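You operate a simulated robot arm through the tools that you are given. There is no shell and no other tool.

You run a simulated robot arm. Do the job below in one go: nothing can be reset, and whatever is moved stays where it is left.

JOB
Impound the car named on the clipboard in bay 2, shut the lid and pin the lock.

Only the result counts: the job must be done as asked and must still hold three seconds after the hand-in. Knocking over, shifting, dropping, spilling or breaking anything else fails it. Lids that push on must go on centred and level and be pressed home; caps that screw on are set level and turned clockwise until they are tight.

ROBOT AND FRAMES
A 6-joint arm with a two-finger gripper, fixed in place. Base frame: the origin is at the foot of the arm, x ahead of it, y to its left, z up; the work surface is at about z = 860. Units: mm, rad, N and s.
Its first joint turns from -2.897 to 2.897 rad. Payload 3.43 kg.
The TCP is the grasp point between the finger pads, 20 mm short of the fingertips. In the tool frame z runs along the fingers and y along their closing line. The gripper opens to 190 mm. The gripper's body begins 248 mm behind the TCP.
Orientation is that of the tool frame in the base frame, as [roll, pitch, yaw] about the fixed x, y, z axes, in that order (R = Rz(yaw) Ry(pitch) Rx(roll)). With the fingers straight down and closing along the base's y, the tool's x points along the base's -x, its y along +y and its z along -z.

CONTROLS
- The arm moves only by the tool apply_moves. Its arguments are lists of equal length, an entry for each row: "rotation": the turn, a rotation vector about the base's x, y, z in rad, a list of three; "slide": the shift along the base's x, y, z in mm, a list of three; "gripper": the opening, from 0 (shut) to 1 (fully open). In form: {"rotation": [[rx, ry, rz], ...], "slide": [[dx, dy, dz], ...], "gripper": [gripper, ...]}. A call has 1 to 20 rows; each row shifts and turns the commanded pose from where the row before left it. A row lasts 0.2 s, in which the tool goes at most 50 mm and 0.15 rad; a call with a longer step from one row to the next is refused whole, and so is a gripper value outside its range. A pose out of reach is approached as far as the arm can. The call stops where the force on the tool passes 90 N (or 10 N more than at its start, if that is more) or the arm is blocked; 0.2 s more then pass. The fingers move at their own pace (about 153 mm/s each) and stop on an object; they squeeze with about 36 N. The grip force told is the motor's: it shows also when the fingers shut on nothing. Time passes only in rows, and 0.2 s behind the last, so rows that do not move let the fingers close. It gives the time, the measured TCP pose, the force on the tool (base axes), the opening and the grip force at its end, in the units of the frame above (readings bear some noise), with the torque about the TCP (base axes, N m) and any sound that the robot's microphone picked up.
- Cameras (640 x 400 px; columns grow to the right, rows downward): "scene" is fixed at [400.1, -501.4, 1636.1]; the picture's right is [0.31, -0.95, 0.00], its down [-0.93, -0.30, -0.21] and it looks along [0.20, 0.07, -0.98] (base axes); focal length 248 px, centre (320, 200). "wrist" rides on the gripper at [70, -8, -288] in the tool frame; the picture's right is [0.12, 0.99, 0.00], its down [-0.96, 0.12, -0.25] and it looks along [-0.24, 0.03, 0.97] (tool axes); focal length 261 px, centre (320, 200). There is no depth. A picture from a camera that has moved, and an enlarged one, comes with that camera's place and axes in the base frame and with its lens.
- capture(camera): a new picture of that camera. No time passes.
- slide_trunk(by): slides the trunk up (or, below 0, down) by that many mm; the arm rides with it, the base frame stays. It gives what a move gives, with no picture.
- zoom(camera, box): a new picture of the part [left, top, right, bottom] of that camera's present view, enlarged. No time passes.
- hand_in(): hands the job in; it is judged then, once.

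Nothing tells you positions but the pictures and the camera data. Unless the task says otherwise, let go and move clear before handing in.

The tools are called after "Emit:" by a JSON object that holds its "method" and its "body". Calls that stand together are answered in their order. apply_moves: Moves the arm, as the interface text tells. Its arguments: {"type":"object","properties":{"rotation":{"type":"array","items":{"type":"array","items":{"type":"number"}}},"slide":{"type":"array","items":{"type":"array","items":{"type":"number"}}},"gripper":{"type":"array","items":{"type":"number"}}},"required":["rotation","slide","gripper"]} The other tools are called the same way: slide_trunk (by) slides the trunk up or down; capture (camera) takes a picture; zoom (camera, box) takes an enlarged picture of a part of a camera's view; hand_in () hands the job in.

At the start:

```text
time_s: 0.0
tool_pos: [755.1, -269.4, 1143.0]
ee_rot: [3.141, 0.0, 3.14]
ft_force: [-0.2, -0.6, -0.4]
wrist_torque: [0.02, 0.02, 0.02]
gripper_width: 190.1
grasp_force: 0.1
trunk travel left (down, up): [-225.0, 215.0]
```

scene: 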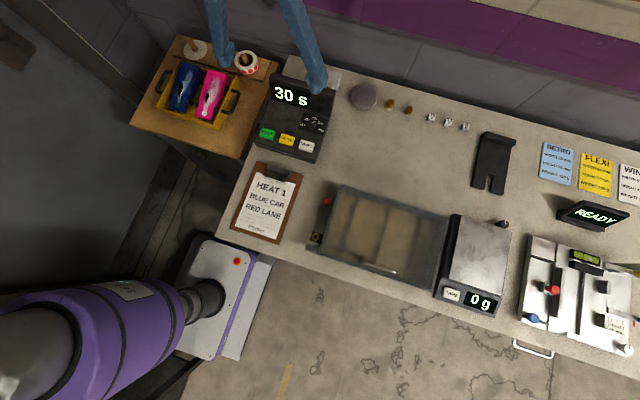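
wrist: 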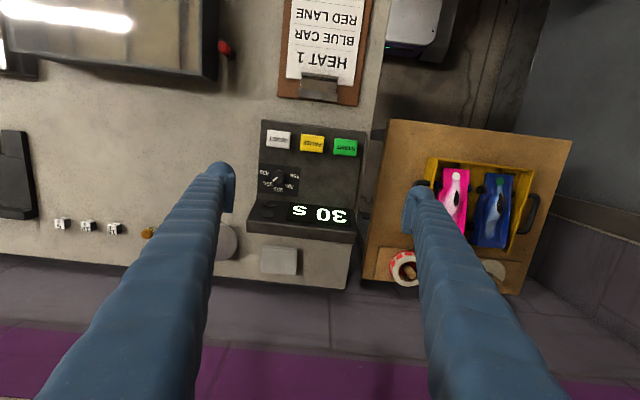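

The clipboard reads "HEAT 1 / BLUE CAR / RED LANE", there are a blue and a pink car in a yellow tray on the small wooden table, and a case with a see-through lid and bays in the middle of the bench. I'll zoom in on all of these before moving.

Emit:
{"method": "zoom", "body": {"camera": "scene", "box": [290, 160, 530, 310]}}

Emit:
{"method": "zoom", "body": {"camera": "scene", "box": [130, 30, 290, 130]}}

Emit:
{"method": "zoom", "body": {"camera": "scene", "box": [220, 150, 320, 250]}}

Emit:
{"method": "zoom", "body": {"camera": "wrist", "box": [360, 100, 600, 300]}}

Emit:
{"method": "zoom", "body": {"camera": "wrist", "box": [0, 0, 260, 160]}}

Emit:
{"method": "zoom", "body": {"camera": "scene", "box": [480, 120, 640, 360]}}

```text
2.67 times, centred on (410, 235) of scene
camera zoom: at [400.1, -501.4, 1636.1], right [0.31, -0.95, 0.0], down [-0.93, -0.3, -0.21], along [0.2, 0.07, -0.98], focal length 661 px, centre (80, 107)
```

zoom: 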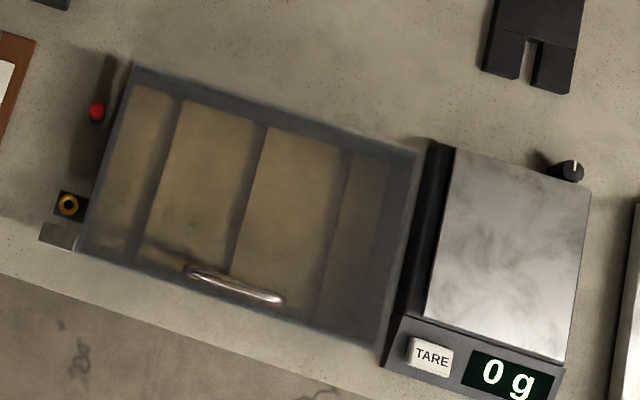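

```text
4.00 times, centred on (210, 80) of scene
camera zoom: at [400.1, -501.4, 1636.1], right [0.31, -0.95, 0.0], down [-0.93, -0.3, -0.21], along [0.2, 0.07, -0.98], focal length 992 px, centre (760, 680)
```

zoom: 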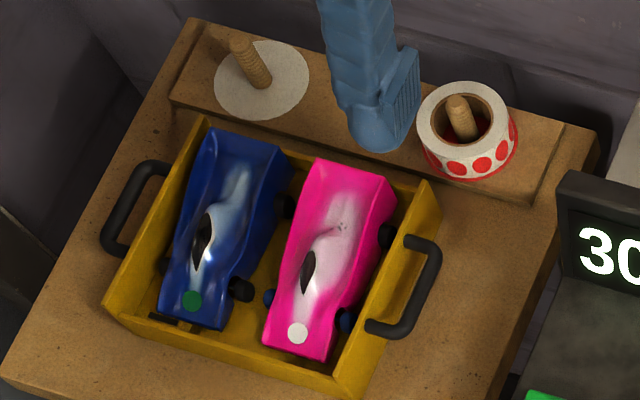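

```text
4.00 times, centred on (270, 200) of scene
camera zoom: at [400.1, -501.4, 1636.1], right [0.31, -0.95, 0.0], down [-0.93, -0.3, -0.21], along [0.2, 0.07, -0.98], focal length 992 px, centre (520, 200)
```

zoom: 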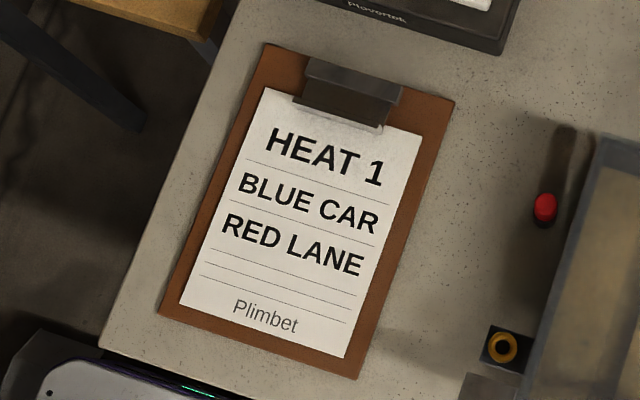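

```text
2.00 times, centred on (480, 200) of wrist
camera zoom: at [684.2, -277.1, 1431.0], right [-0.12, 0.99, 0.0], down [0.96, 0.12, 0.25], along [0.24, 0.03, -0.97], focal length 521 px, centre (0, 200)
```

zoom: 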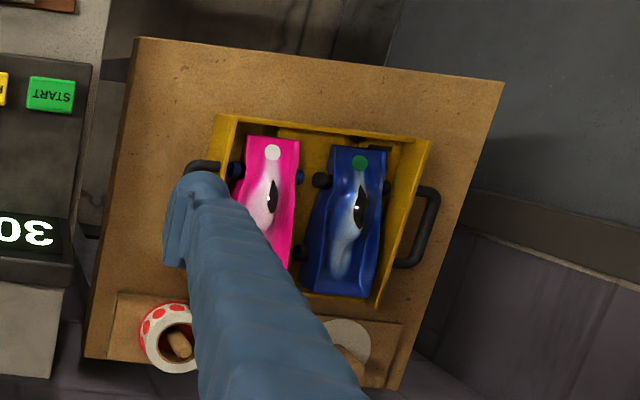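

```text
2.46 times, centred on (130, 80) of wrist
camera zoom: at [684.2, -277.1, 1431.0], right [-0.12, 0.99, 0.0], down [0.96, 0.12, 0.25], along [0.24, 0.03, -0.97], focal length 642 px, centre (788, 495)
```

zoom: 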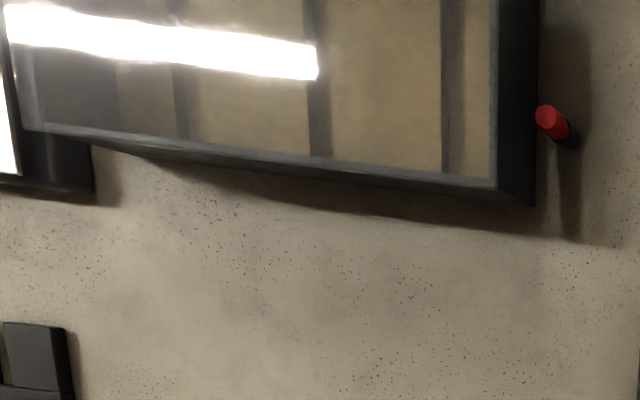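

```text
1.67 times, centred on (560, 240) of scene
camera zoom: at [400.1, -501.4, 1636.1], right [0.31, -0.95, 0.0], down [-0.93, -0.3, -0.21], along [0.2, 0.07, -0.98], focal length 413 px, centre (-80, 133)
```

zoom: 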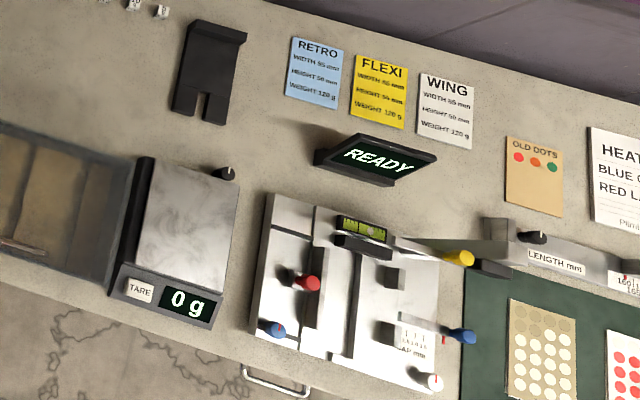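

The clipboard calls for the blue car. I'll move the wrist camera high over the case to read the bay labels and look at the lock.

Emit:
{"method": "apply_moves", "body": {"rotation": [[0, 0, 0], [0, 0, 0], [0, 0, 0], [0, 0, 0], [0, 0, 0], [0, 0, 0], [0, 0, 0], [0, 0, 0], [0, 0, 0], [0, 0, 0]], "slide": [[-30, -36, 0], [-30, -36, 0], [-30, -36, 0], [-30, -36, 0], [-30, -36, 0], [-30, -36, 0], [-30, -36, 0], [-30, -36, 0], [-30, -36, 0], [0, 0, 0]], "gripper": [1, 1, 1, 1, 1, 1, 1, 1, 1, 1]}}

Emit:
{"method": "capture", "body": {"camera": "wrist"}}

Emit:
{"method": "capture", "body": {"camera": "scene"}}

```text
time_s: 2.2
tool_pos: [483.9, -594.9, 1143.8]
ee_rot: [-3.141, -0.001, -3.14]
ft_force: [0.2, 0.2, -0.4]
wrist_torque: [0.07, 0.0, -0.01]
gripper_width: 190.1
grasp_force: 0.0
trunk travel left (down, up): [-225.0, 215.0]
```

```text
taken
camera wrist: at [414.6, -603.4, 1431.0], right [-0.12, 0.99, 0.0], down [0.96, 0.12, 0.25], along [0.25, 0.03, -0.97], focal length 261 px, centre (320, 200)
```

wrist: 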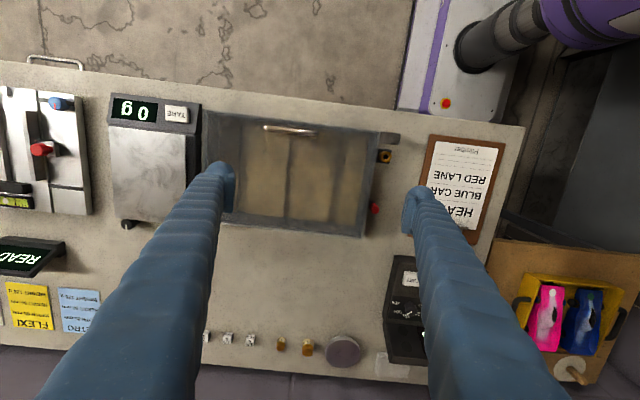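

```text
taken
```

scene: 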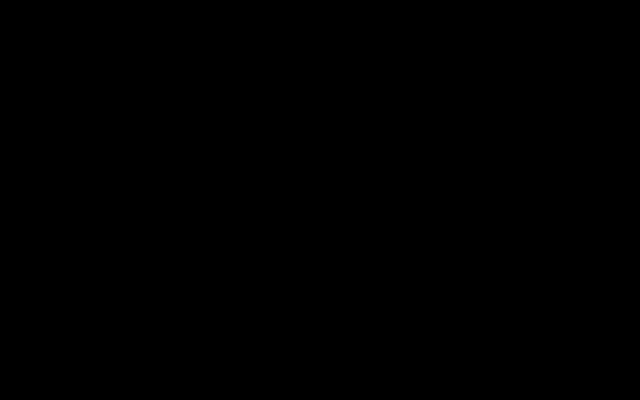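

The arm now blocks the scene camera, but the wrist camera sees the case well. I'll zoom in on the case and its lock.

Emit:
{"method": "zoom", "body": {"camera": "wrist", "box": [190, 90, 420, 250]}}

Emit:
{"method": "zoom", "body": {"camera": "wrist", "box": [340, 110, 430, 230]}}

Emit:
{"method": "zoom", "body": {"camera": "wrist", "box": [500, 250, 640, 390]}}

```text
2.50 times, centred on (305, 170) of wrist
camera zoom: at [414.6, -603.4, 1431.0], right [-0.12, 0.99, 0.0], down [0.96, 0.12, 0.25], along [0.25, 0.03, -0.97], focal length 652 px, centre (358, 275)
```

zoom: 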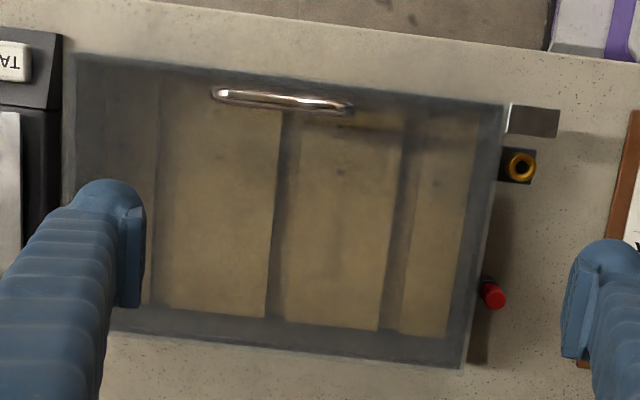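

```text
3.33 times, centred on (385, 170) of wrist
camera zoom: at [414.6, -603.4, 1431.0], right [-0.12, 0.99, 0.0], down [0.96, 0.12, 0.25], along [0.25, 0.03, -0.97], focal length 869 px, centre (103, 300)
```

zoom: 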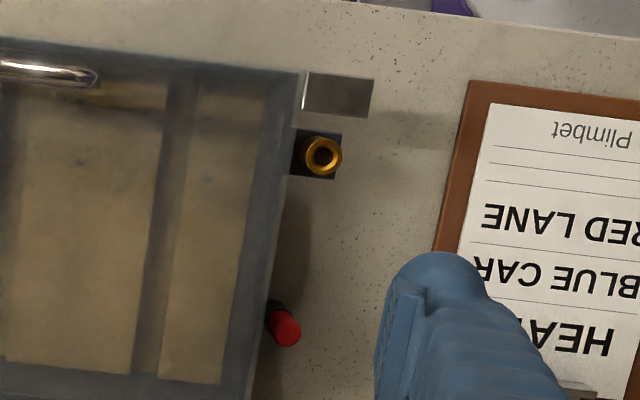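

```text
2.86 times, centred on (570, 320) of wrist
camera zoom: at [414.6, -603.4, 1431.0], right [-0.12, 0.99, 0.0], down [0.96, 0.12, 0.25], along [0.25, 0.03, -0.97], focal length 745 px, centre (-394, -143)
```

zoom: 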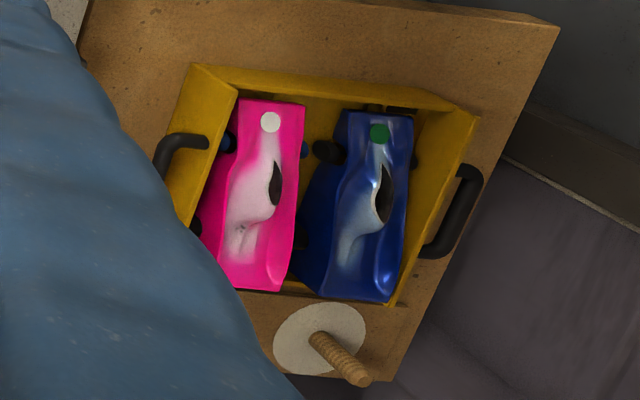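

The case has dividers on its floor, a gold-rimmed lock hole and a red pin beside it, but the bay labels aren't visible from above. I'll tilt the tool and back off to look at the front of the case.

Emit:
{"method": "apply_moves", "body": {"rotation": [[0, -0.12, 0], [0, -0.12, 0], [0, -0.12, 0], [0, -0.12, 0], [0, -0.12, 0], [0, 0, 0]], "slide": [[-30, -9, -25], [-30, -9, -25], [-30, -9, -25], [-30, -9, -25], [-30, -9, -25], [0, 0, 0]], "gripper": [1, 1, 1, 1, 1, 1]}}

Emit:
{"method": "capture", "body": {"camera": "wrist"}}

```text
time_s: 3.6
tool_pos: [335.3, -636.9, 1018.4]
ee_rot: [-3.14, 0.6, -3.141]
ft_force: [-0.4, -0.2, 0.2]
wrist_torque: [0.05, -0.1, 0.07]
gripper_width: 190.0
grasp_force: 0.1
trunk travel left (down, up): [-225.0, 215.0]
```

```text
taken
camera wrist: at [114.0, -646.3, 1215.8], right [-0.1, 0.99, -0.07], down [0.65, 0.11, 0.75], along [0.75, 0.03, -0.66], focal length 261 px, centre (320, 200)
```

wrist: 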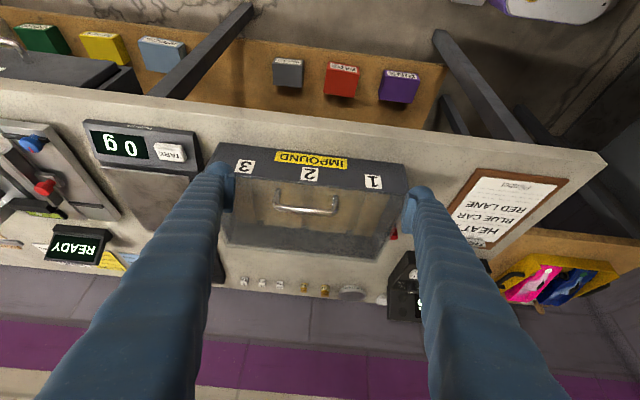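

The front is labelled IMPOUND with bays 1, 2 and 3, and bay 2 is in the middle. I'll zoom in for detail.

Emit:
{"method": "zoom", "body": {"camera": "wrist", "box": [200, 130, 430, 270]}}

Emit:
{"method": "zoom", "body": {"camera": "wrist", "box": [480, 240, 640, 320]}}

Emit:
{"method": "zoom", "body": {"camera": "scene", "box": [0, 0, 640, 400]}}

```text
2.78 times, centred on (315, 200) of wrist
camera zoom: at [114.0, -646.3, 1215.8], right [-0.1, 0.99, -0.07], down [0.65, 0.11, 0.75], along [0.75, 0.03, -0.66], focal length 725 px, centre (334, 200)
```

zoom: 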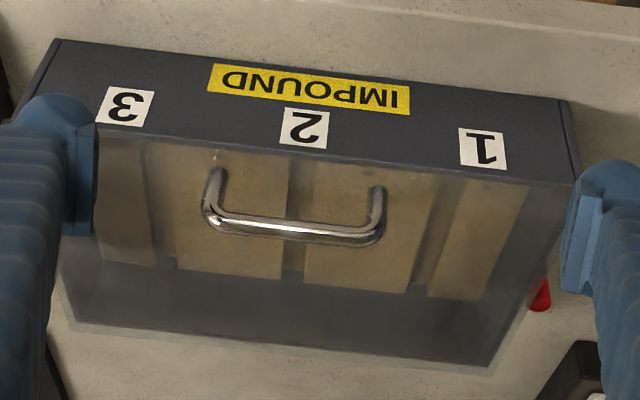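

```text
4.00 times, centred on (560, 280) of wrist
camera zoom: at [114.0, -646.3, 1215.8], right [-0.1, 0.99, -0.07], down [0.65, 0.11, 0.75], along [0.75, 0.03, -0.66], focal length 1043 px, centre (-640, -120)
```

zoom: 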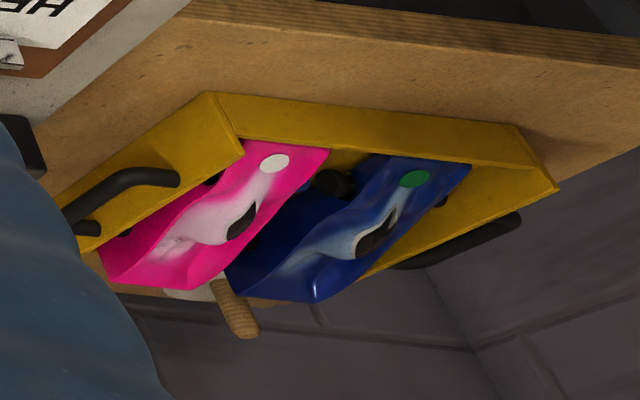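

```text
1.00 times, centred on (320, 200) of scene (not enlarged: the box is as wide or as high as the picture)
camera zoom: at [400.1, -501.4, 1636.1], right [0.31, -0.95, 0.0], down [-0.93, -0.3, -0.21], along [0.2, 0.07, -0.98], focal length 248 px, centre (320, 200)
```

zoom: 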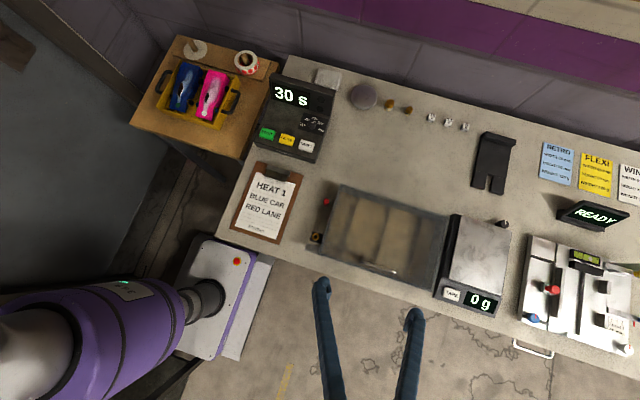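

Bay 2 is the middle one, at y ≈ -655. The lid has a bow handle at its front, near x ≈ 419, y ≈ -656 and z ≈ 971. Next I'll look at the lock and pin from the +y side.

Emit:
{"method": "apply_moves", "body": {"rotation": [[0, 0.12, 0], [0, 0.12, 0], [0, 0.12, 0], [0, 0.12, 0], [0, 0.12, 0], [-0.12, 0, 0], [-0.12, 0, 0], [-0.12, 0, 0], [-0.12, 0, 0], [-0.12, 0, 0], [0, 0, 0]], "slide": [[20, 20, 20], [20, 20, 20], [20, 20, 20], [20, 20, 10], [20, 20, 10], [9, 25, 0], [9, 25, 0], [9, 25, 0], [9, 25, 0], [9, 25, 0], [0, 0, 0]], "gripper": [1, 1, 1, 1, 1, 1, 1, 1, 1, 1, 1]}}

Emit:
{"method": "capture", "body": {"camera": "wrist"}}

```text
time_s: 6.0
tool_pos: [477.5, -410.8, 1098.7]
ee_rot: [-2.538, 0.0, -3.141]
ft_force: [-0.9, 0.3, 0.8]
wrist_torque: [-0.05, 0.0, 0.02]
gripper_width: 190.4
grasp_force: 0.0
trunk travel left (down, up): [-225.0, 215.0]
```

```text
taken
camera wrist: at [406.9, -256.0, 1341.0], right [-0.12, 0.82, -0.56], down [0.96, 0.24, 0.14], along [0.25, -0.52, -0.82], focal length 261 px, centre (320, 200)
```

wrist: 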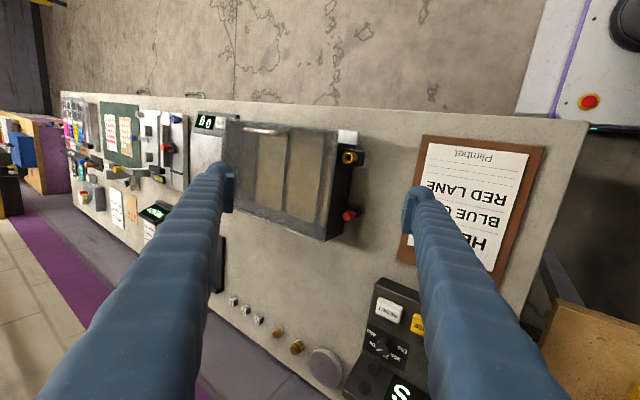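

Emit:
{"method": "zoom", "body": {"camera": "wrist", "box": [310, 120, 390, 250]}}

Emit:
{"method": "zoom", "body": {"camera": "wrist", "box": [210, 110, 370, 250]}}

Emit:
{"method": "zoom", "body": {"camera": "scene", "box": [300, 190, 350, 260]}}

```text
3.08 times, centred on (350, 185) of wrist
camera zoom: at [406.9, -256.0, 1341.0], right [-0.12, 0.82, -0.56], down [0.96, 0.24, 0.14], along [0.25, -0.52, -0.82], focal length 802 px, centre (228, 246)
```

zoom: 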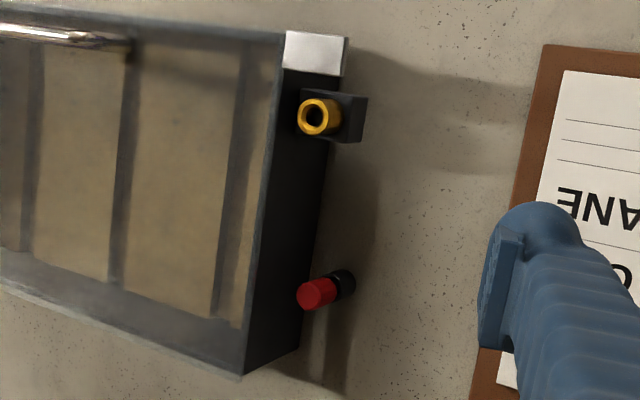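

```text
2.86 times, centred on (290, 180) of wrist
camera zoom: at [406.9, -256.0, 1341.0], right [-0.12, 0.82, -0.56], down [0.96, 0.24, 0.14], along [0.25, -0.52, -0.82], focal length 745 px, centre (406, 257)
```

zoom: 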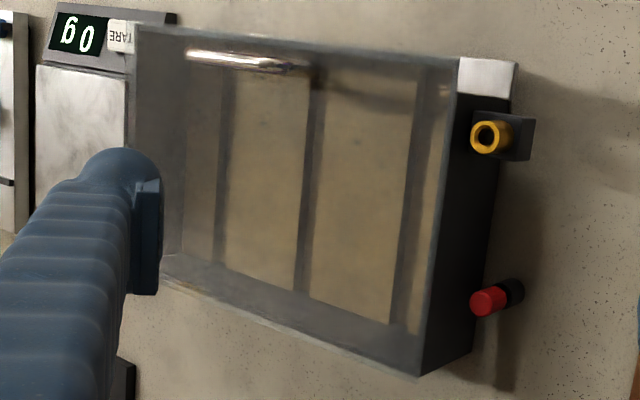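

```text
5.71 times, centred on (325, 225) of scene
camera zoom: at [400.1, -501.4, 1636.1], right [0.31, -0.95, 0.0], down [-0.93, -0.3, -0.21], along [0.2, 0.07, -0.98], focal length 1417 px, centre (291, 57)
```

zoom: 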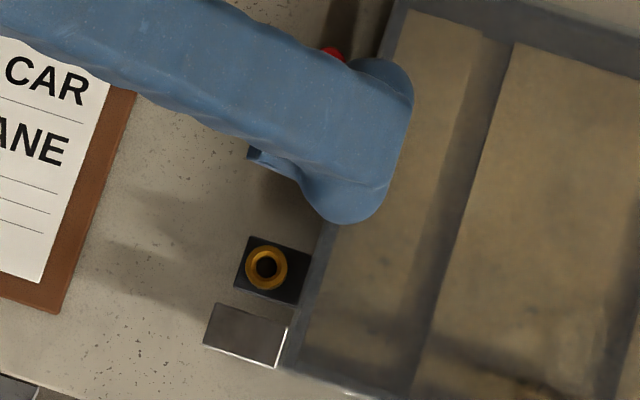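

Emit:
{"method": "zoom", "body": {"camera": "wrist", "box": [335, 200, 365, 230]}}

Emit:
{"method": "zoom", "body": {"camera": "wrist", "box": [330, 120, 370, 170]}}

```text
13.33 times, centred on (350, 215) of wrist
camera zoom: at [406.9, -256.0, 1341.0], right [-0.12, 0.82, -0.56], down [0.96, 0.24, 0.14], along [0.25, -0.52, -0.82], focal length 3475 px, centre (-80, 0)
```

zoom: 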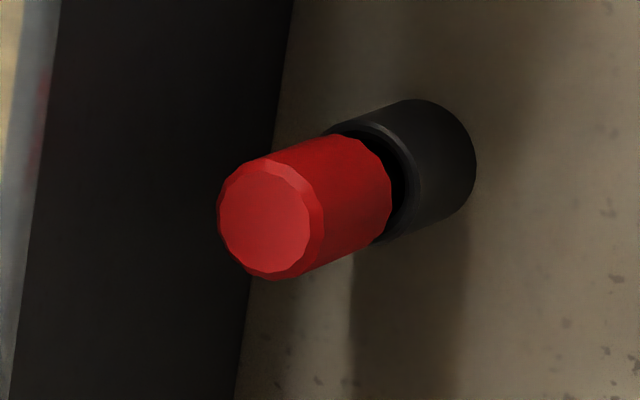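

```text
8.00 times, centred on (350, 145) of wrist
camera zoom: at [406.9, -256.0, 1341.0], right [-0.12, 0.82, -0.56], down [0.96, 0.24, 0.14], along [0.25, -0.52, -0.82], focal length 2085 px, centre (80, 640)
```

zoom: 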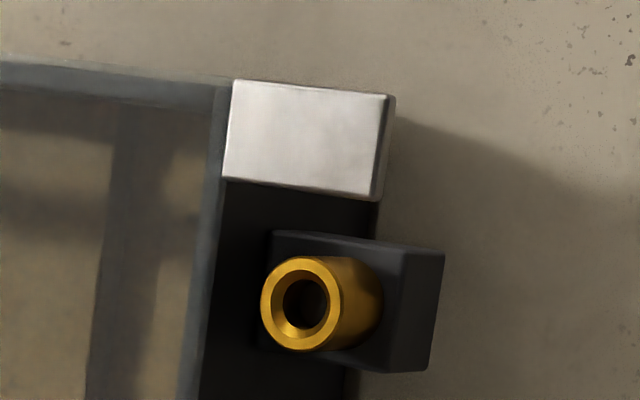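

The lock is an upright gold tube on the case's right side, and the red pin stands in a black holder on the bench. I'll zoom in on the lid's edges and handle, then look at the cars.

Emit:
{"method": "zoom", "body": {"camera": "wrist", "box": [225, 180, 345, 250]}}

Emit:
{"method": "zoom", "body": {"camera": "wrist", "box": [220, 110, 350, 180]}}

Emit:
{"method": "zoom", "body": {"camera": "scene", "box": [140, 50, 250, 130]}}

```text
5.33 times, centred on (285, 215) of wrist
camera zoom: at [406.9, -256.0, 1341.0], right [-0.12, 0.82, -0.56], down [0.96, 0.24, 0.14], along [0.25, -0.52, -0.82], focal length 1390 px, centre (507, 120)
```

zoom: 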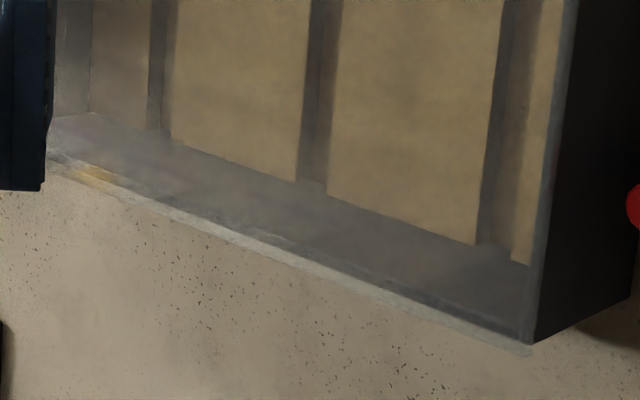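

```text
4.92 times, centred on (285, 145) of wrist
camera zoom: at [406.9, -256.0, 1341.0], right [-0.12, 0.82, -0.56], down [0.96, 0.24, 0.14], along [0.25, -0.52, -0.82], focal length 1283 px, centre (492, 471)
```

zoom: 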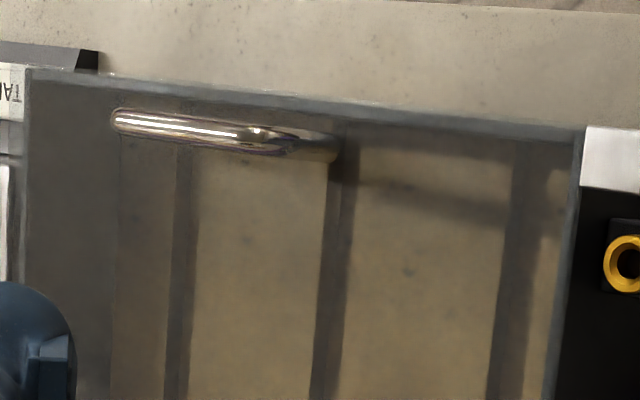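

```text
5.00 times, centred on (195, 90) of scene
camera zoom: at [400.1, -501.4, 1636.1], right [0.31, -0.95, 0.0], down [-0.93, -0.3, -0.21], along [0.2, 0.07, -0.98], focal length 1240 px, centre (945, 750)
```

zoom: 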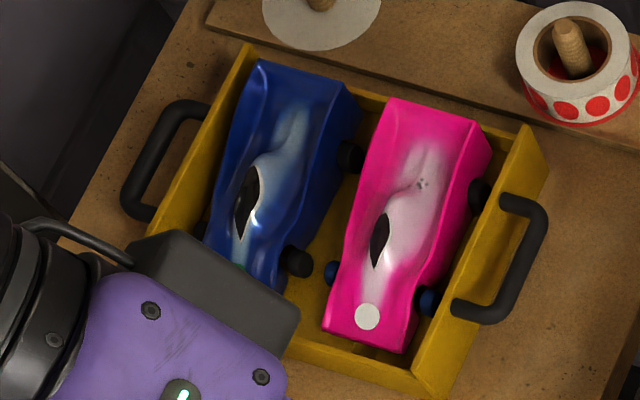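

The bays have raised dark guide rails along their centres, with bay 2's rail at y ≈ -656. Next I'll move the wrist camera over the tray to see the blue car.

Emit:
{"method": "apply_moves", "body": {"rotation": [[0.12, 0, 0], [0.12, 0, 0], [0.12, 0, 0], [0.12, 0, 0], [0.12, 0, 0], [0, 0, 0], [0, 0, 0], [0, 0, 0], [0, 0, 0], [0, 0, 0], [0, 0, 0], [0, 0, 0], [0, 0, 0], [0, 0, 0]], "slide": [[18, 40, 8], [18, 40, 8], [18, 40, 8], [18, 40, 8], [18, 40, 8], [18, 40, 0], [18, 40, 0], [18, 40, 0], [18, 40, 0], [18, 40, 0], [18, 40, 0], [18, 40, 0], [18, 40, 0], [0, 0, 0]], "gripper": [1, 1, 1, 1, 1, 1, 1, 1, 1, 1, 1, 1, 1, 1]}}

Emit:
{"method": "capture", "body": {"camera": "wrist"}}

Emit:
{"method": "capture", "body": {"camera": "scene"}}

```text
time_s: 9.0
tool_pos: [711.5, 108.1, 1139.4]
ee_rot: [-3.141, 0.0, -3.14]
ft_force: [0.0, 1.1, 0.1]
wrist_torque: [-0.08, 0.03, 0.03]
gripper_width: 190.0
grasp_force: 0.1
trunk travel left (down, up): [-225.0, 215.0]
```

```text
taken
camera wrist: at [641.8, 100.1, 1425.9], right [-0.12, 0.99, 0.0], down [0.96, 0.12, 0.25], along [0.25, 0.03, -0.97], focal length 261 px, centre (320, 200)
```

wrist: 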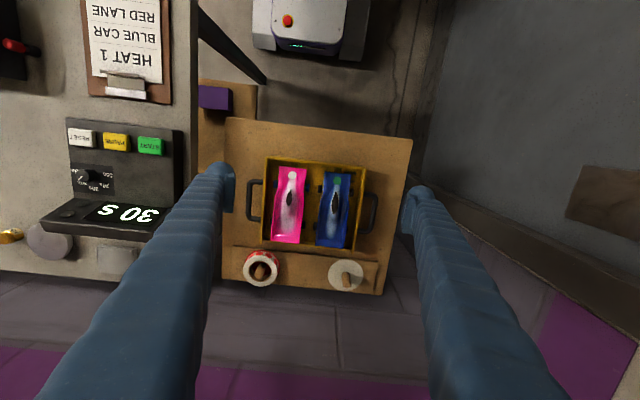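

```text
taken
```

scene: 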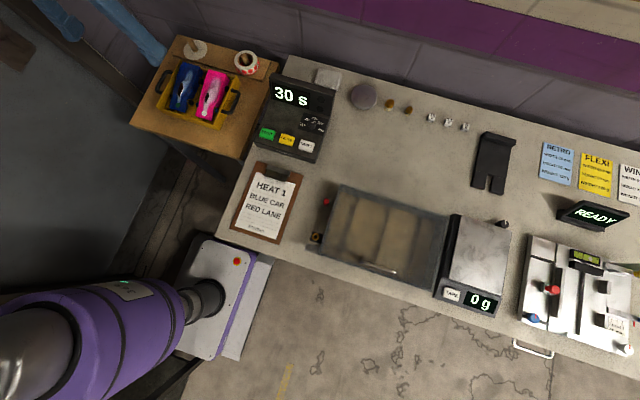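

Emit:
{"method": "zoom", "body": {"camera": "wrist", "box": [240, 150, 390, 260]}}

Emit:
{"method": "zoom", "body": {"camera": "wrist", "box": [300, 155, 380, 255]}}

Emit:
{"method": "zoom", "body": {"camera": "scene", "box": [140, 40, 270, 140]}}

```text
3.64 times, centred on (315, 205) of wrist
camera zoom: at [641.8, 100.1, 1425.9], right [-0.12, 0.99, 0.0], down [0.96, 0.12, 0.25], along [0.25, 0.03, -0.97], focal length 948 px, centre (338, 182)
```

zoom: 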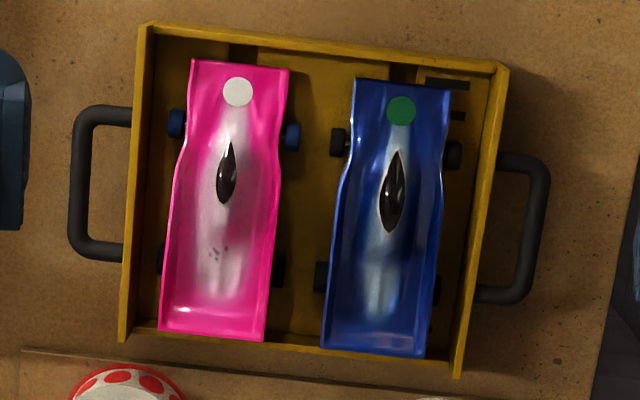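

```text
4.00 times, centred on (340, 205) of wrist
camera zoom: at [641.8, 100.1, 1425.9], right [-0.12, 0.99, 0.0], down [0.96, 0.12, 0.25], along [0.25, 0.03, -0.97], focal length 1043 px, centre (240, 180)
```

zoom: 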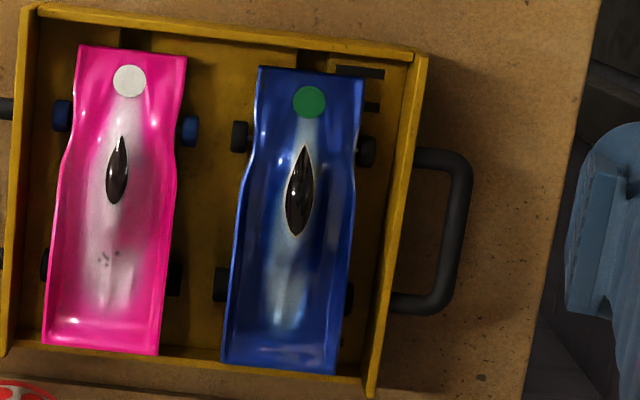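

```text
4.00 times, centred on (205, 90) of scene
camera zoom: at [400.1, -501.4, 1636.1], right [0.31, -0.95, 0.0], down [-0.93, -0.3, -0.21], along [0.2, 0.07, -0.98], focal length 992 px, centre (780, 640)
```

zoom: 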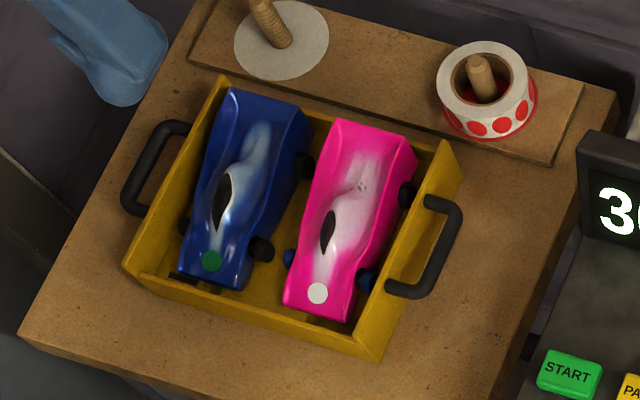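

The tray sits on a lower table (top z ≈ 790, tray rim z ≈ 841). The blue car lies along x, centred near y ≈ 154, so I'll zoom in further to measure the gaps for the fingers.

Emit:
{"method": "zoom", "body": {"camera": "wrist", "box": [310, 165, 370, 205]}}

Emit:
{"method": "zoom", "body": {"camera": "wrist", "box": [310, 205, 370, 245]}}

Emit:
{"method": "zoom", "body": {"camera": "scene", "box": [155, 55, 225, 125]}}

```text
10.00 times, centred on (340, 185) of wrist
camera zoom: at [641.8, 100.1, 1425.9], right [-0.12, 0.99, 0.0], down [0.96, 0.12, 0.25], along [0.25, 0.03, -0.97], focal length 2606 px, centre (120, 350)
```

zoom: 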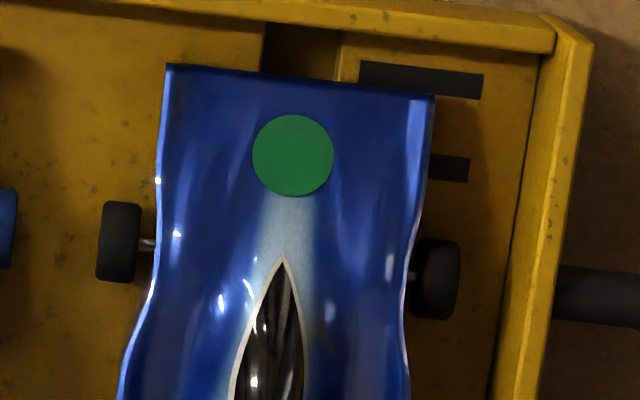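

```text
10.00 times, centred on (340, 225) of wrist
camera zoom: at [641.8, 100.1, 1425.9], right [-0.12, 0.99, 0.0], down [0.96, 0.12, 0.25], along [0.25, 0.03, -0.97], focal length 2606 px, centre (120, -50)
```

zoom: 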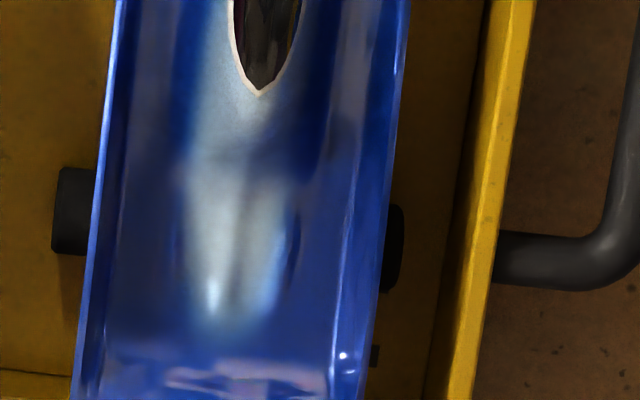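

```text
5.71 times, centred on (190, 90) of scene
camera zoom: at [400.1, -501.4, 1636.1], right [0.31, -0.95, 0.0], down [-0.93, -0.3, -0.21], along [0.2, 0.07, -0.98], focal length 1417 px, centre (1063, 829)
```

zoom: 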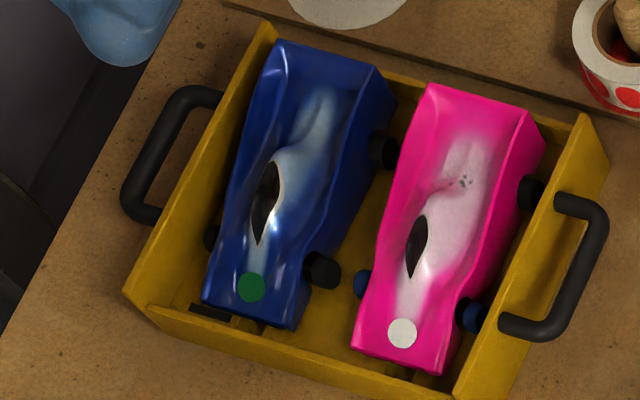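

The gap between the car and the tray's +y wall is tight (about 17–22 mm for a 16 mm finger). I'll move so the camera looks straight down on that gap and measure it properly.

Emit:
{"method": "apply_moves", "body": {"rotation": [[0, 0, 0], [0, 0, 0], [0, 0, 0], [0, 0, 0], [0, 0, 0]], "slide": [[40, 24, 0], [40, 24, 0], [40, 24, 0], [40, 24, 0], [0, 0, 0]], "gripper": [1, 1, 1, 1, 1]}}

Emit:
{"method": "capture", "body": {"camera": "wrist"}}

Emit:
{"method": "capture", "body": {"camera": "scene"}}

```text
time_s: 10.2
tool_pos: [873.2, 204.4, 1138.2]
ee_rot: [3.141, 0.0, 3.141]
ft_force: [0.0, -0.4, 0.4]
wrist_torque: [-0.1, -0.04, 0.01]
gripper_width: 190.0
grasp_force: 0.0
trunk travel left (down, up): [-225.0, 215.0]
```

```text
taken
camera wrist: at [802.4, 195.7, 1425.8], right [-0.12, 0.99, 0.0], down [0.96, 0.12, 0.25], along [0.25, 0.03, -0.97], focal length 261 px, centre (320, 200)
```

wrist: 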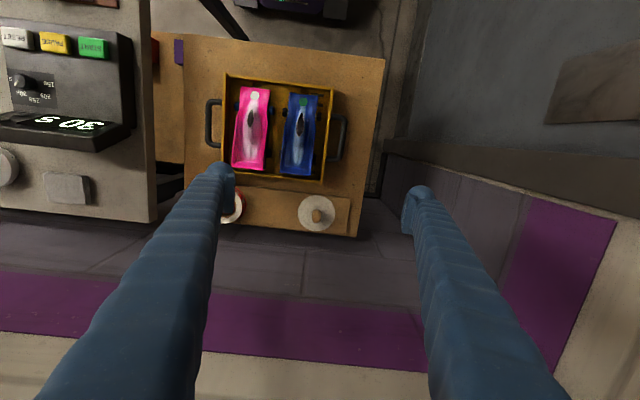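

```text
taken
```

scene: 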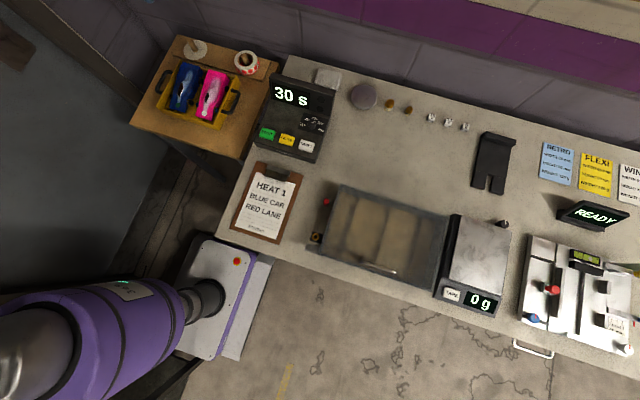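

Emit:
{"method": "zoom", "body": {"camera": "wrist", "box": [270, 85, 350, 185]}}

Emit:
{"method": "zoom", "body": {"camera": "wrist", "box": [280, 115, 344, 155]}}

```text
4.00 times, centred on (310, 135) of wrist
camera zoom: at [802.4, 195.7, 1425.8], right [-0.12, 0.99, 0.0], down [0.96, 0.12, 0.25], along [0.25, 0.03, -0.97], focal length 1043 px, centre (360, 460)
```

zoom: 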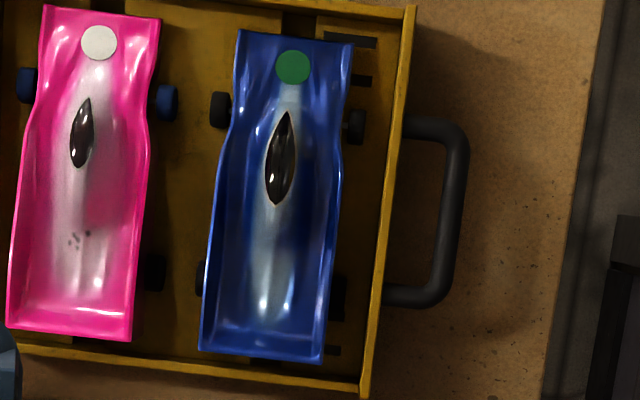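

```text
10.00 times, centred on (312, 135) of wrist
camera zoom: at [802.4, 195.7, 1425.8], right [-0.12, 0.99, 0.0], down [0.96, 0.12, 0.25], along [0.25, 0.03, -0.97], focal length 2606 px, centre (400, 850)
```

zoom: 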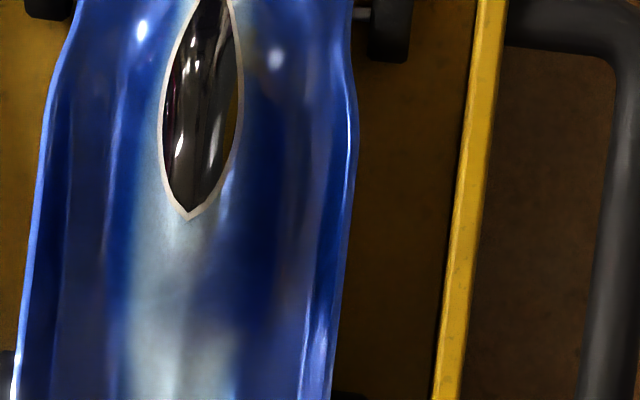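

The gap on the +y side measures about 21.5 mm (car edge y ≈ 186.5, wall y ≈ 208), so a straight descent is workable. The lid comes first: I'll move above its handle and turn the gripper so it closes along x.

Emit:
{"method": "apply_moves", "body": {"rotation": [[0, 0, -0.1428], [0, 0, -0.1428], [0, 0, -0.1428], [0, 0, -0.1428], [0, 0, -0.1428], [0, 0, -0.1428], [0, 0, -0.1428], [0, 0, -0.1428], [0, 0, -0.1428], [0, 0, -0.1428], [0, 0, -0.1428], [0, 0, 0], [0, 0, 0], [0, 0, 0], [0, 0, 0], [0, 0, 0], [0, 0, 0], [0, 0, 0], [0, 0, 0], [0, 0, 0]], "slide": [[-22, -43, 0], [-22, -43, 0], [-22, -43, 0], [-22, -43, 0], [-22, -43, 0], [-22, -43, 0], [-22, -43, 0], [-22, -43, 0], [-22, -43, 0], [-22, -43, 0], [-22, -43, 0], [-22, -43, 0], [-22, -43, 0], [-22, -43, 0], [-22, -43, 0], [-22, -43, 0], [-22, -43, 0], [-22, -43, 0], [-22, -43, 0], [0, 0, 0]], "gripper": [1, 1, 1, 1, 1, 1, 1, 1, 1, 1, 1, 1, 1, 1, 1, 1, 1, 1, 1, 1]}}

Emit:
{"method": "capture", "body": {"camera": "wrist"}}

Emit:
{"method": "capture", "body": {"camera": "scene"}}

```text
time_s: 14.4
tool_pos: [454.0, -614.2, 1141.0]
ee_rot: [-3.141, 0.0, 1.573]
ft_force: [0.3, -0.4, 1.1]
wrist_torque: [0.07, 0.01, -0.03]
gripper_width: 189.8
grasp_force: 0.0
trunk travel left (down, up): [-225.0, 215.0]
```

```text
taken
camera wrist: at [444.5, -544.2, 1428.0], right [0.99, 0.12, 0.0], down [0.12, -0.96, 0.25], along [0.03, -0.25, -0.97], focal length 261 px, centre (320, 200)
```

wrist: 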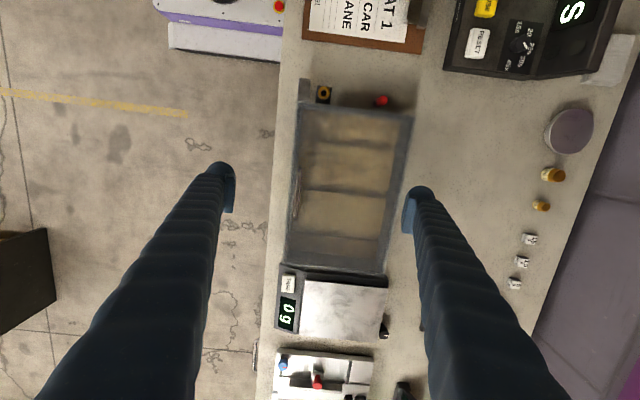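

```text
taken
```

scene: 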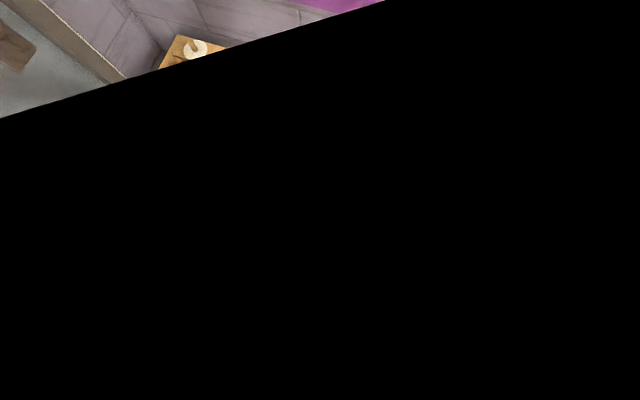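

The yaw was reached without trouble. I'll zoom in on the case, handle, lock and pin from this angle for precise positions.

Emit:
{"method": "zoom", "body": {"camera": "wrist", "box": [270, 80, 420, 280]}}

Emit:
{"method": "zoom", "body": {"camera": "wrist", "box": [280, 150, 330, 230]}}

Emit:
{"method": "zoom", "body": {"camera": "wrist", "box": [290, 70, 340, 110]}}

Emit:
{"method": "zoom", "body": {"camera": "wrist", "box": [365, 80, 415, 120]}}

```text
2.00 times, centred on (345, 180) of wrist
camera zoom: at [444.5, -544.2, 1428.0], right [0.99, 0.12, 0.0], down [0.12, -0.96, 0.25], along [0.03, -0.25, -0.97], focal length 521 px, centre (270, 240)
```

zoom: 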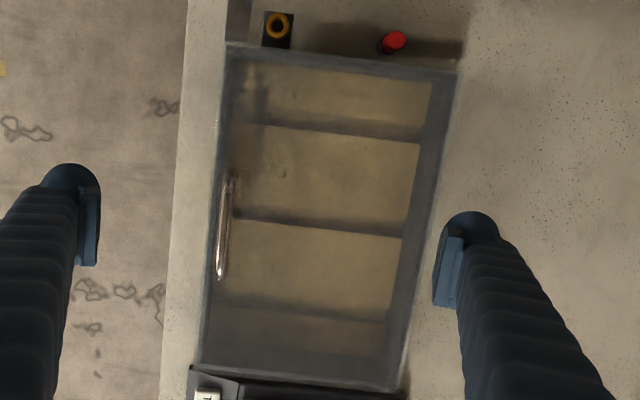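

```text
5.00 times, centred on (305, 190) of wrist
camera zoom: at [444.5, -544.2, 1428.0], right [0.99, 0.12, 0.0], down [0.12, -0.96, 0.25], along [0.03, -0.25, -0.97], focal length 1303 px, centre (395, 250)
```

zoom: 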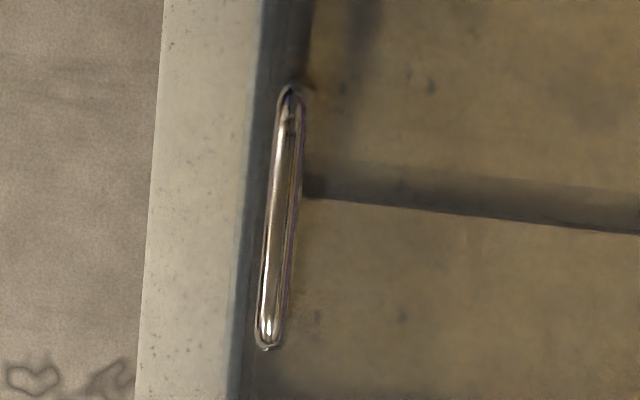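

```text
10.00 times, centred on (315, 90) of wrist
camera zoom: at [444.5, -544.2, 1428.0], right [0.99, 0.12, 0.0], down [0.12, -0.96, 0.25], along [0.03, -0.25, -0.97], focal length 2606 px, centre (370, 1300)
```

zoom: 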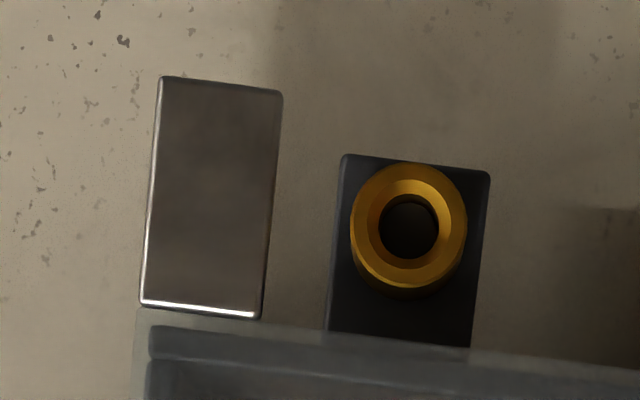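

```text
10.00 times, centred on (390, 100) of wrist
camera zoom: at [444.5, -544.2, 1428.0], right [0.99, 0.12, 0.0], down [0.12, -0.96, 0.25], along [0.03, -0.25, -0.97], focal length 2606 px, centre (-380, 1200)
```

zoom: 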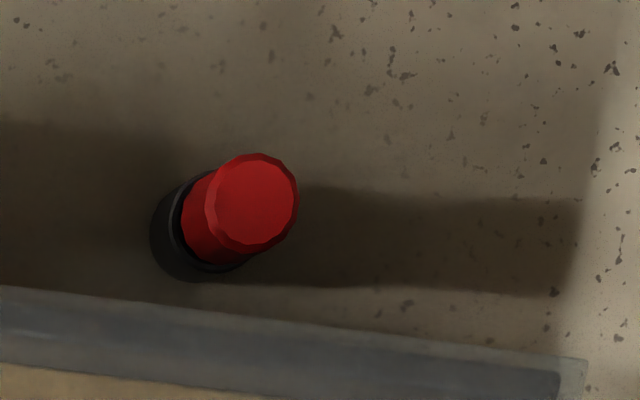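

The handle bar sits at about (417, -654, 972), running along y, and the hinge line should be at the rear edge (x ≈ 611). I'll raise the trunk for reach at height and then come down over the handle.

Emit:
{"method": "slide_trunk", "body": {"by": 150}}

Emit:
{"method": "apply_moves", "body": {"rotation": [[0, 0, 0], [0, 0, 0], [0, 0, 0], [0, 0, 0], [0, 0, 0], [0, 0, 0]], "slide": [[-8, -8, -45], [-8, -8, -45], [-8, -8, -45], [-8, -8, -45], [-5, -8, -45], [0, 0, 0]], "gripper": [0.32, 0.32, 0.32, 0.32, 0.32, 0.32]}}

Emit:
{"method": "capture", "body": {"camera": "wrist"}}

Emit:
{"method": "capture", "body": {"camera": "scene"}}

```text
time_s: 16.1
tool_pos: [453.4, -614.6, 1289.9]
ee_rot: [3.141, -0.002, 1.57]
ft_force: [0.7, 1.1, 0.1]
wrist_torque: [0.02, 0.02, -0.03]
gripper_width: 190.0
grasp_force: 0.0
trunk travel left (down, up): [-375.0, 65.0]
```

```text
time_s: 17.6
tool_pos: [414.1, -653.6, 1068.9]
ee_rot: [3.141, 0.0, 1.569]
ft_force: [0.9, -0.9, -0.1]
wrist_torque: [0.0, -0.01, -0.04]
gripper_width: 60.9
grasp_force: 0.1
trunk travel left (down, up): [-375.0, 65.0]
```

```text
taken
camera wrist: at [406.6, -582.9, 1355.1], right [0.99, 0.12, 0.0], down [0.12, -0.96, 0.25], along [0.03, -0.25, -0.97], focal length 261 px, centre (320, 200)
```

wrist: 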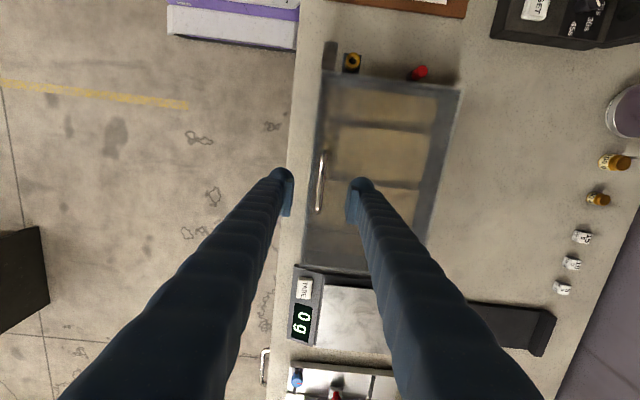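

```text
taken
```

scene: 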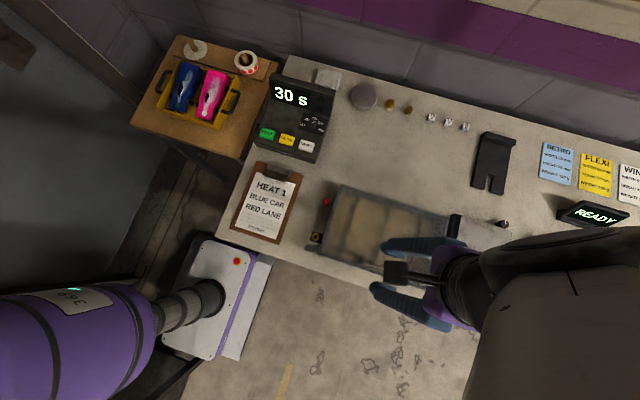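

Emit:
{"method": "zoom", "body": {"camera": "wrist", "box": [260, 130, 400, 240]}}

```text
3.64 times, centred on (330, 185) of wrist
camera zoom: at [406.6, -582.9, 1355.1], right [0.99, 0.12, 0.0], down [0.12, -0.96, 0.25], along [0.03, -0.25, -0.97], focal length 948 px, centre (284, 254)
```

zoom: 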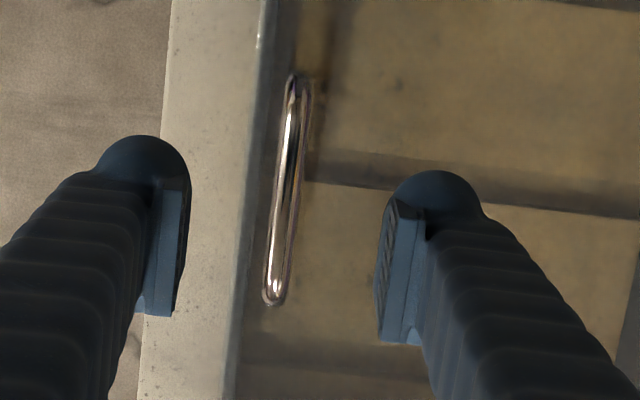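

The bar lies between the fingers, centred at about (416, -654). I'll descend to TCP z ≈ 978 and close on it.

Emit:
{"method": "apply_moves", "body": {"rotation": [[0, 0, 0], [0, 0, 0], [0, 0, 0], [0, 0, 0]], "slide": [[1, 0, -45], [1, 0, -30], [0, 0, -16], [0, 0, 0]], "gripper": [0.32, 0.32, 0.32, 0.32]}}

Emit:
{"method": "zoom", "body": {"camera": "wrist", "box": [240, 120, 400, 240]}}

```text
time_s: 18.6
tool_pos: [416.8, -653.5, 977.2]
ee_rot: [3.141, -0.001, 1.569]
ft_force: [0.5, 0.2, -0.3]
wrist_torque: [0.04, -0.02, -0.03]
gripper_width: 60.9
grasp_force: 0.1
trunk travel left (down, up): [-375.0, 65.0]
```

```text
3.33 times, centred on (320, 180) of wrist
camera zoom: at [409.1, -583.3, 1264.3], right [0.99, 0.12, 0.0], down [0.12, -0.96, 0.25], along [0.03, -0.25, -0.97], focal length 869 px, centre (320, 267)
```

zoom: 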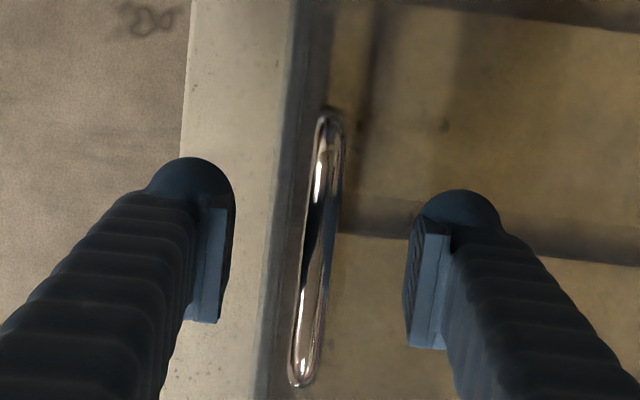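

Emit:
{"method": "apply_moves", "body": {"rotation": [[0, 0, 0], [0, 0, 0], [0, 0, 0]], "slide": [[0, 0, 0], [0, 0, 0], [0, 0, 0]], "gripper": [0, 0, 0]}}

Emit:
{"method": "zoom", "body": {"camera": "wrist", "box": [240, 120, 400, 240]}}

```text
time_s: 19.4
tool_pos: [417.9, -652.8, 977.5]
ee_rot: [3.141, 0.001, 1.57]
ft_force: [1.0, 2.4, -0.9]
wrist_torque: [0.0, -0.03, 0.04]
gripper_width: 9.5
grasp_force: 42.9
trunk travel left (down, up): [-375.0, 65.0]
```

```text
3.33 times, centred on (320, 180) of wrist
camera zoom: at [409.3, -582.8, 1264.3], right [0.99, 0.12, 0.0], down [0.12, -0.96, 0.25], along [0.03, -0.25, -0.97], focal length 869 px, centre (320, 267)
```

zoom: 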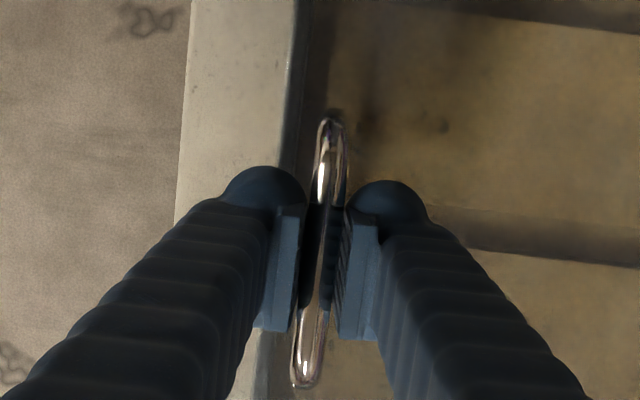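

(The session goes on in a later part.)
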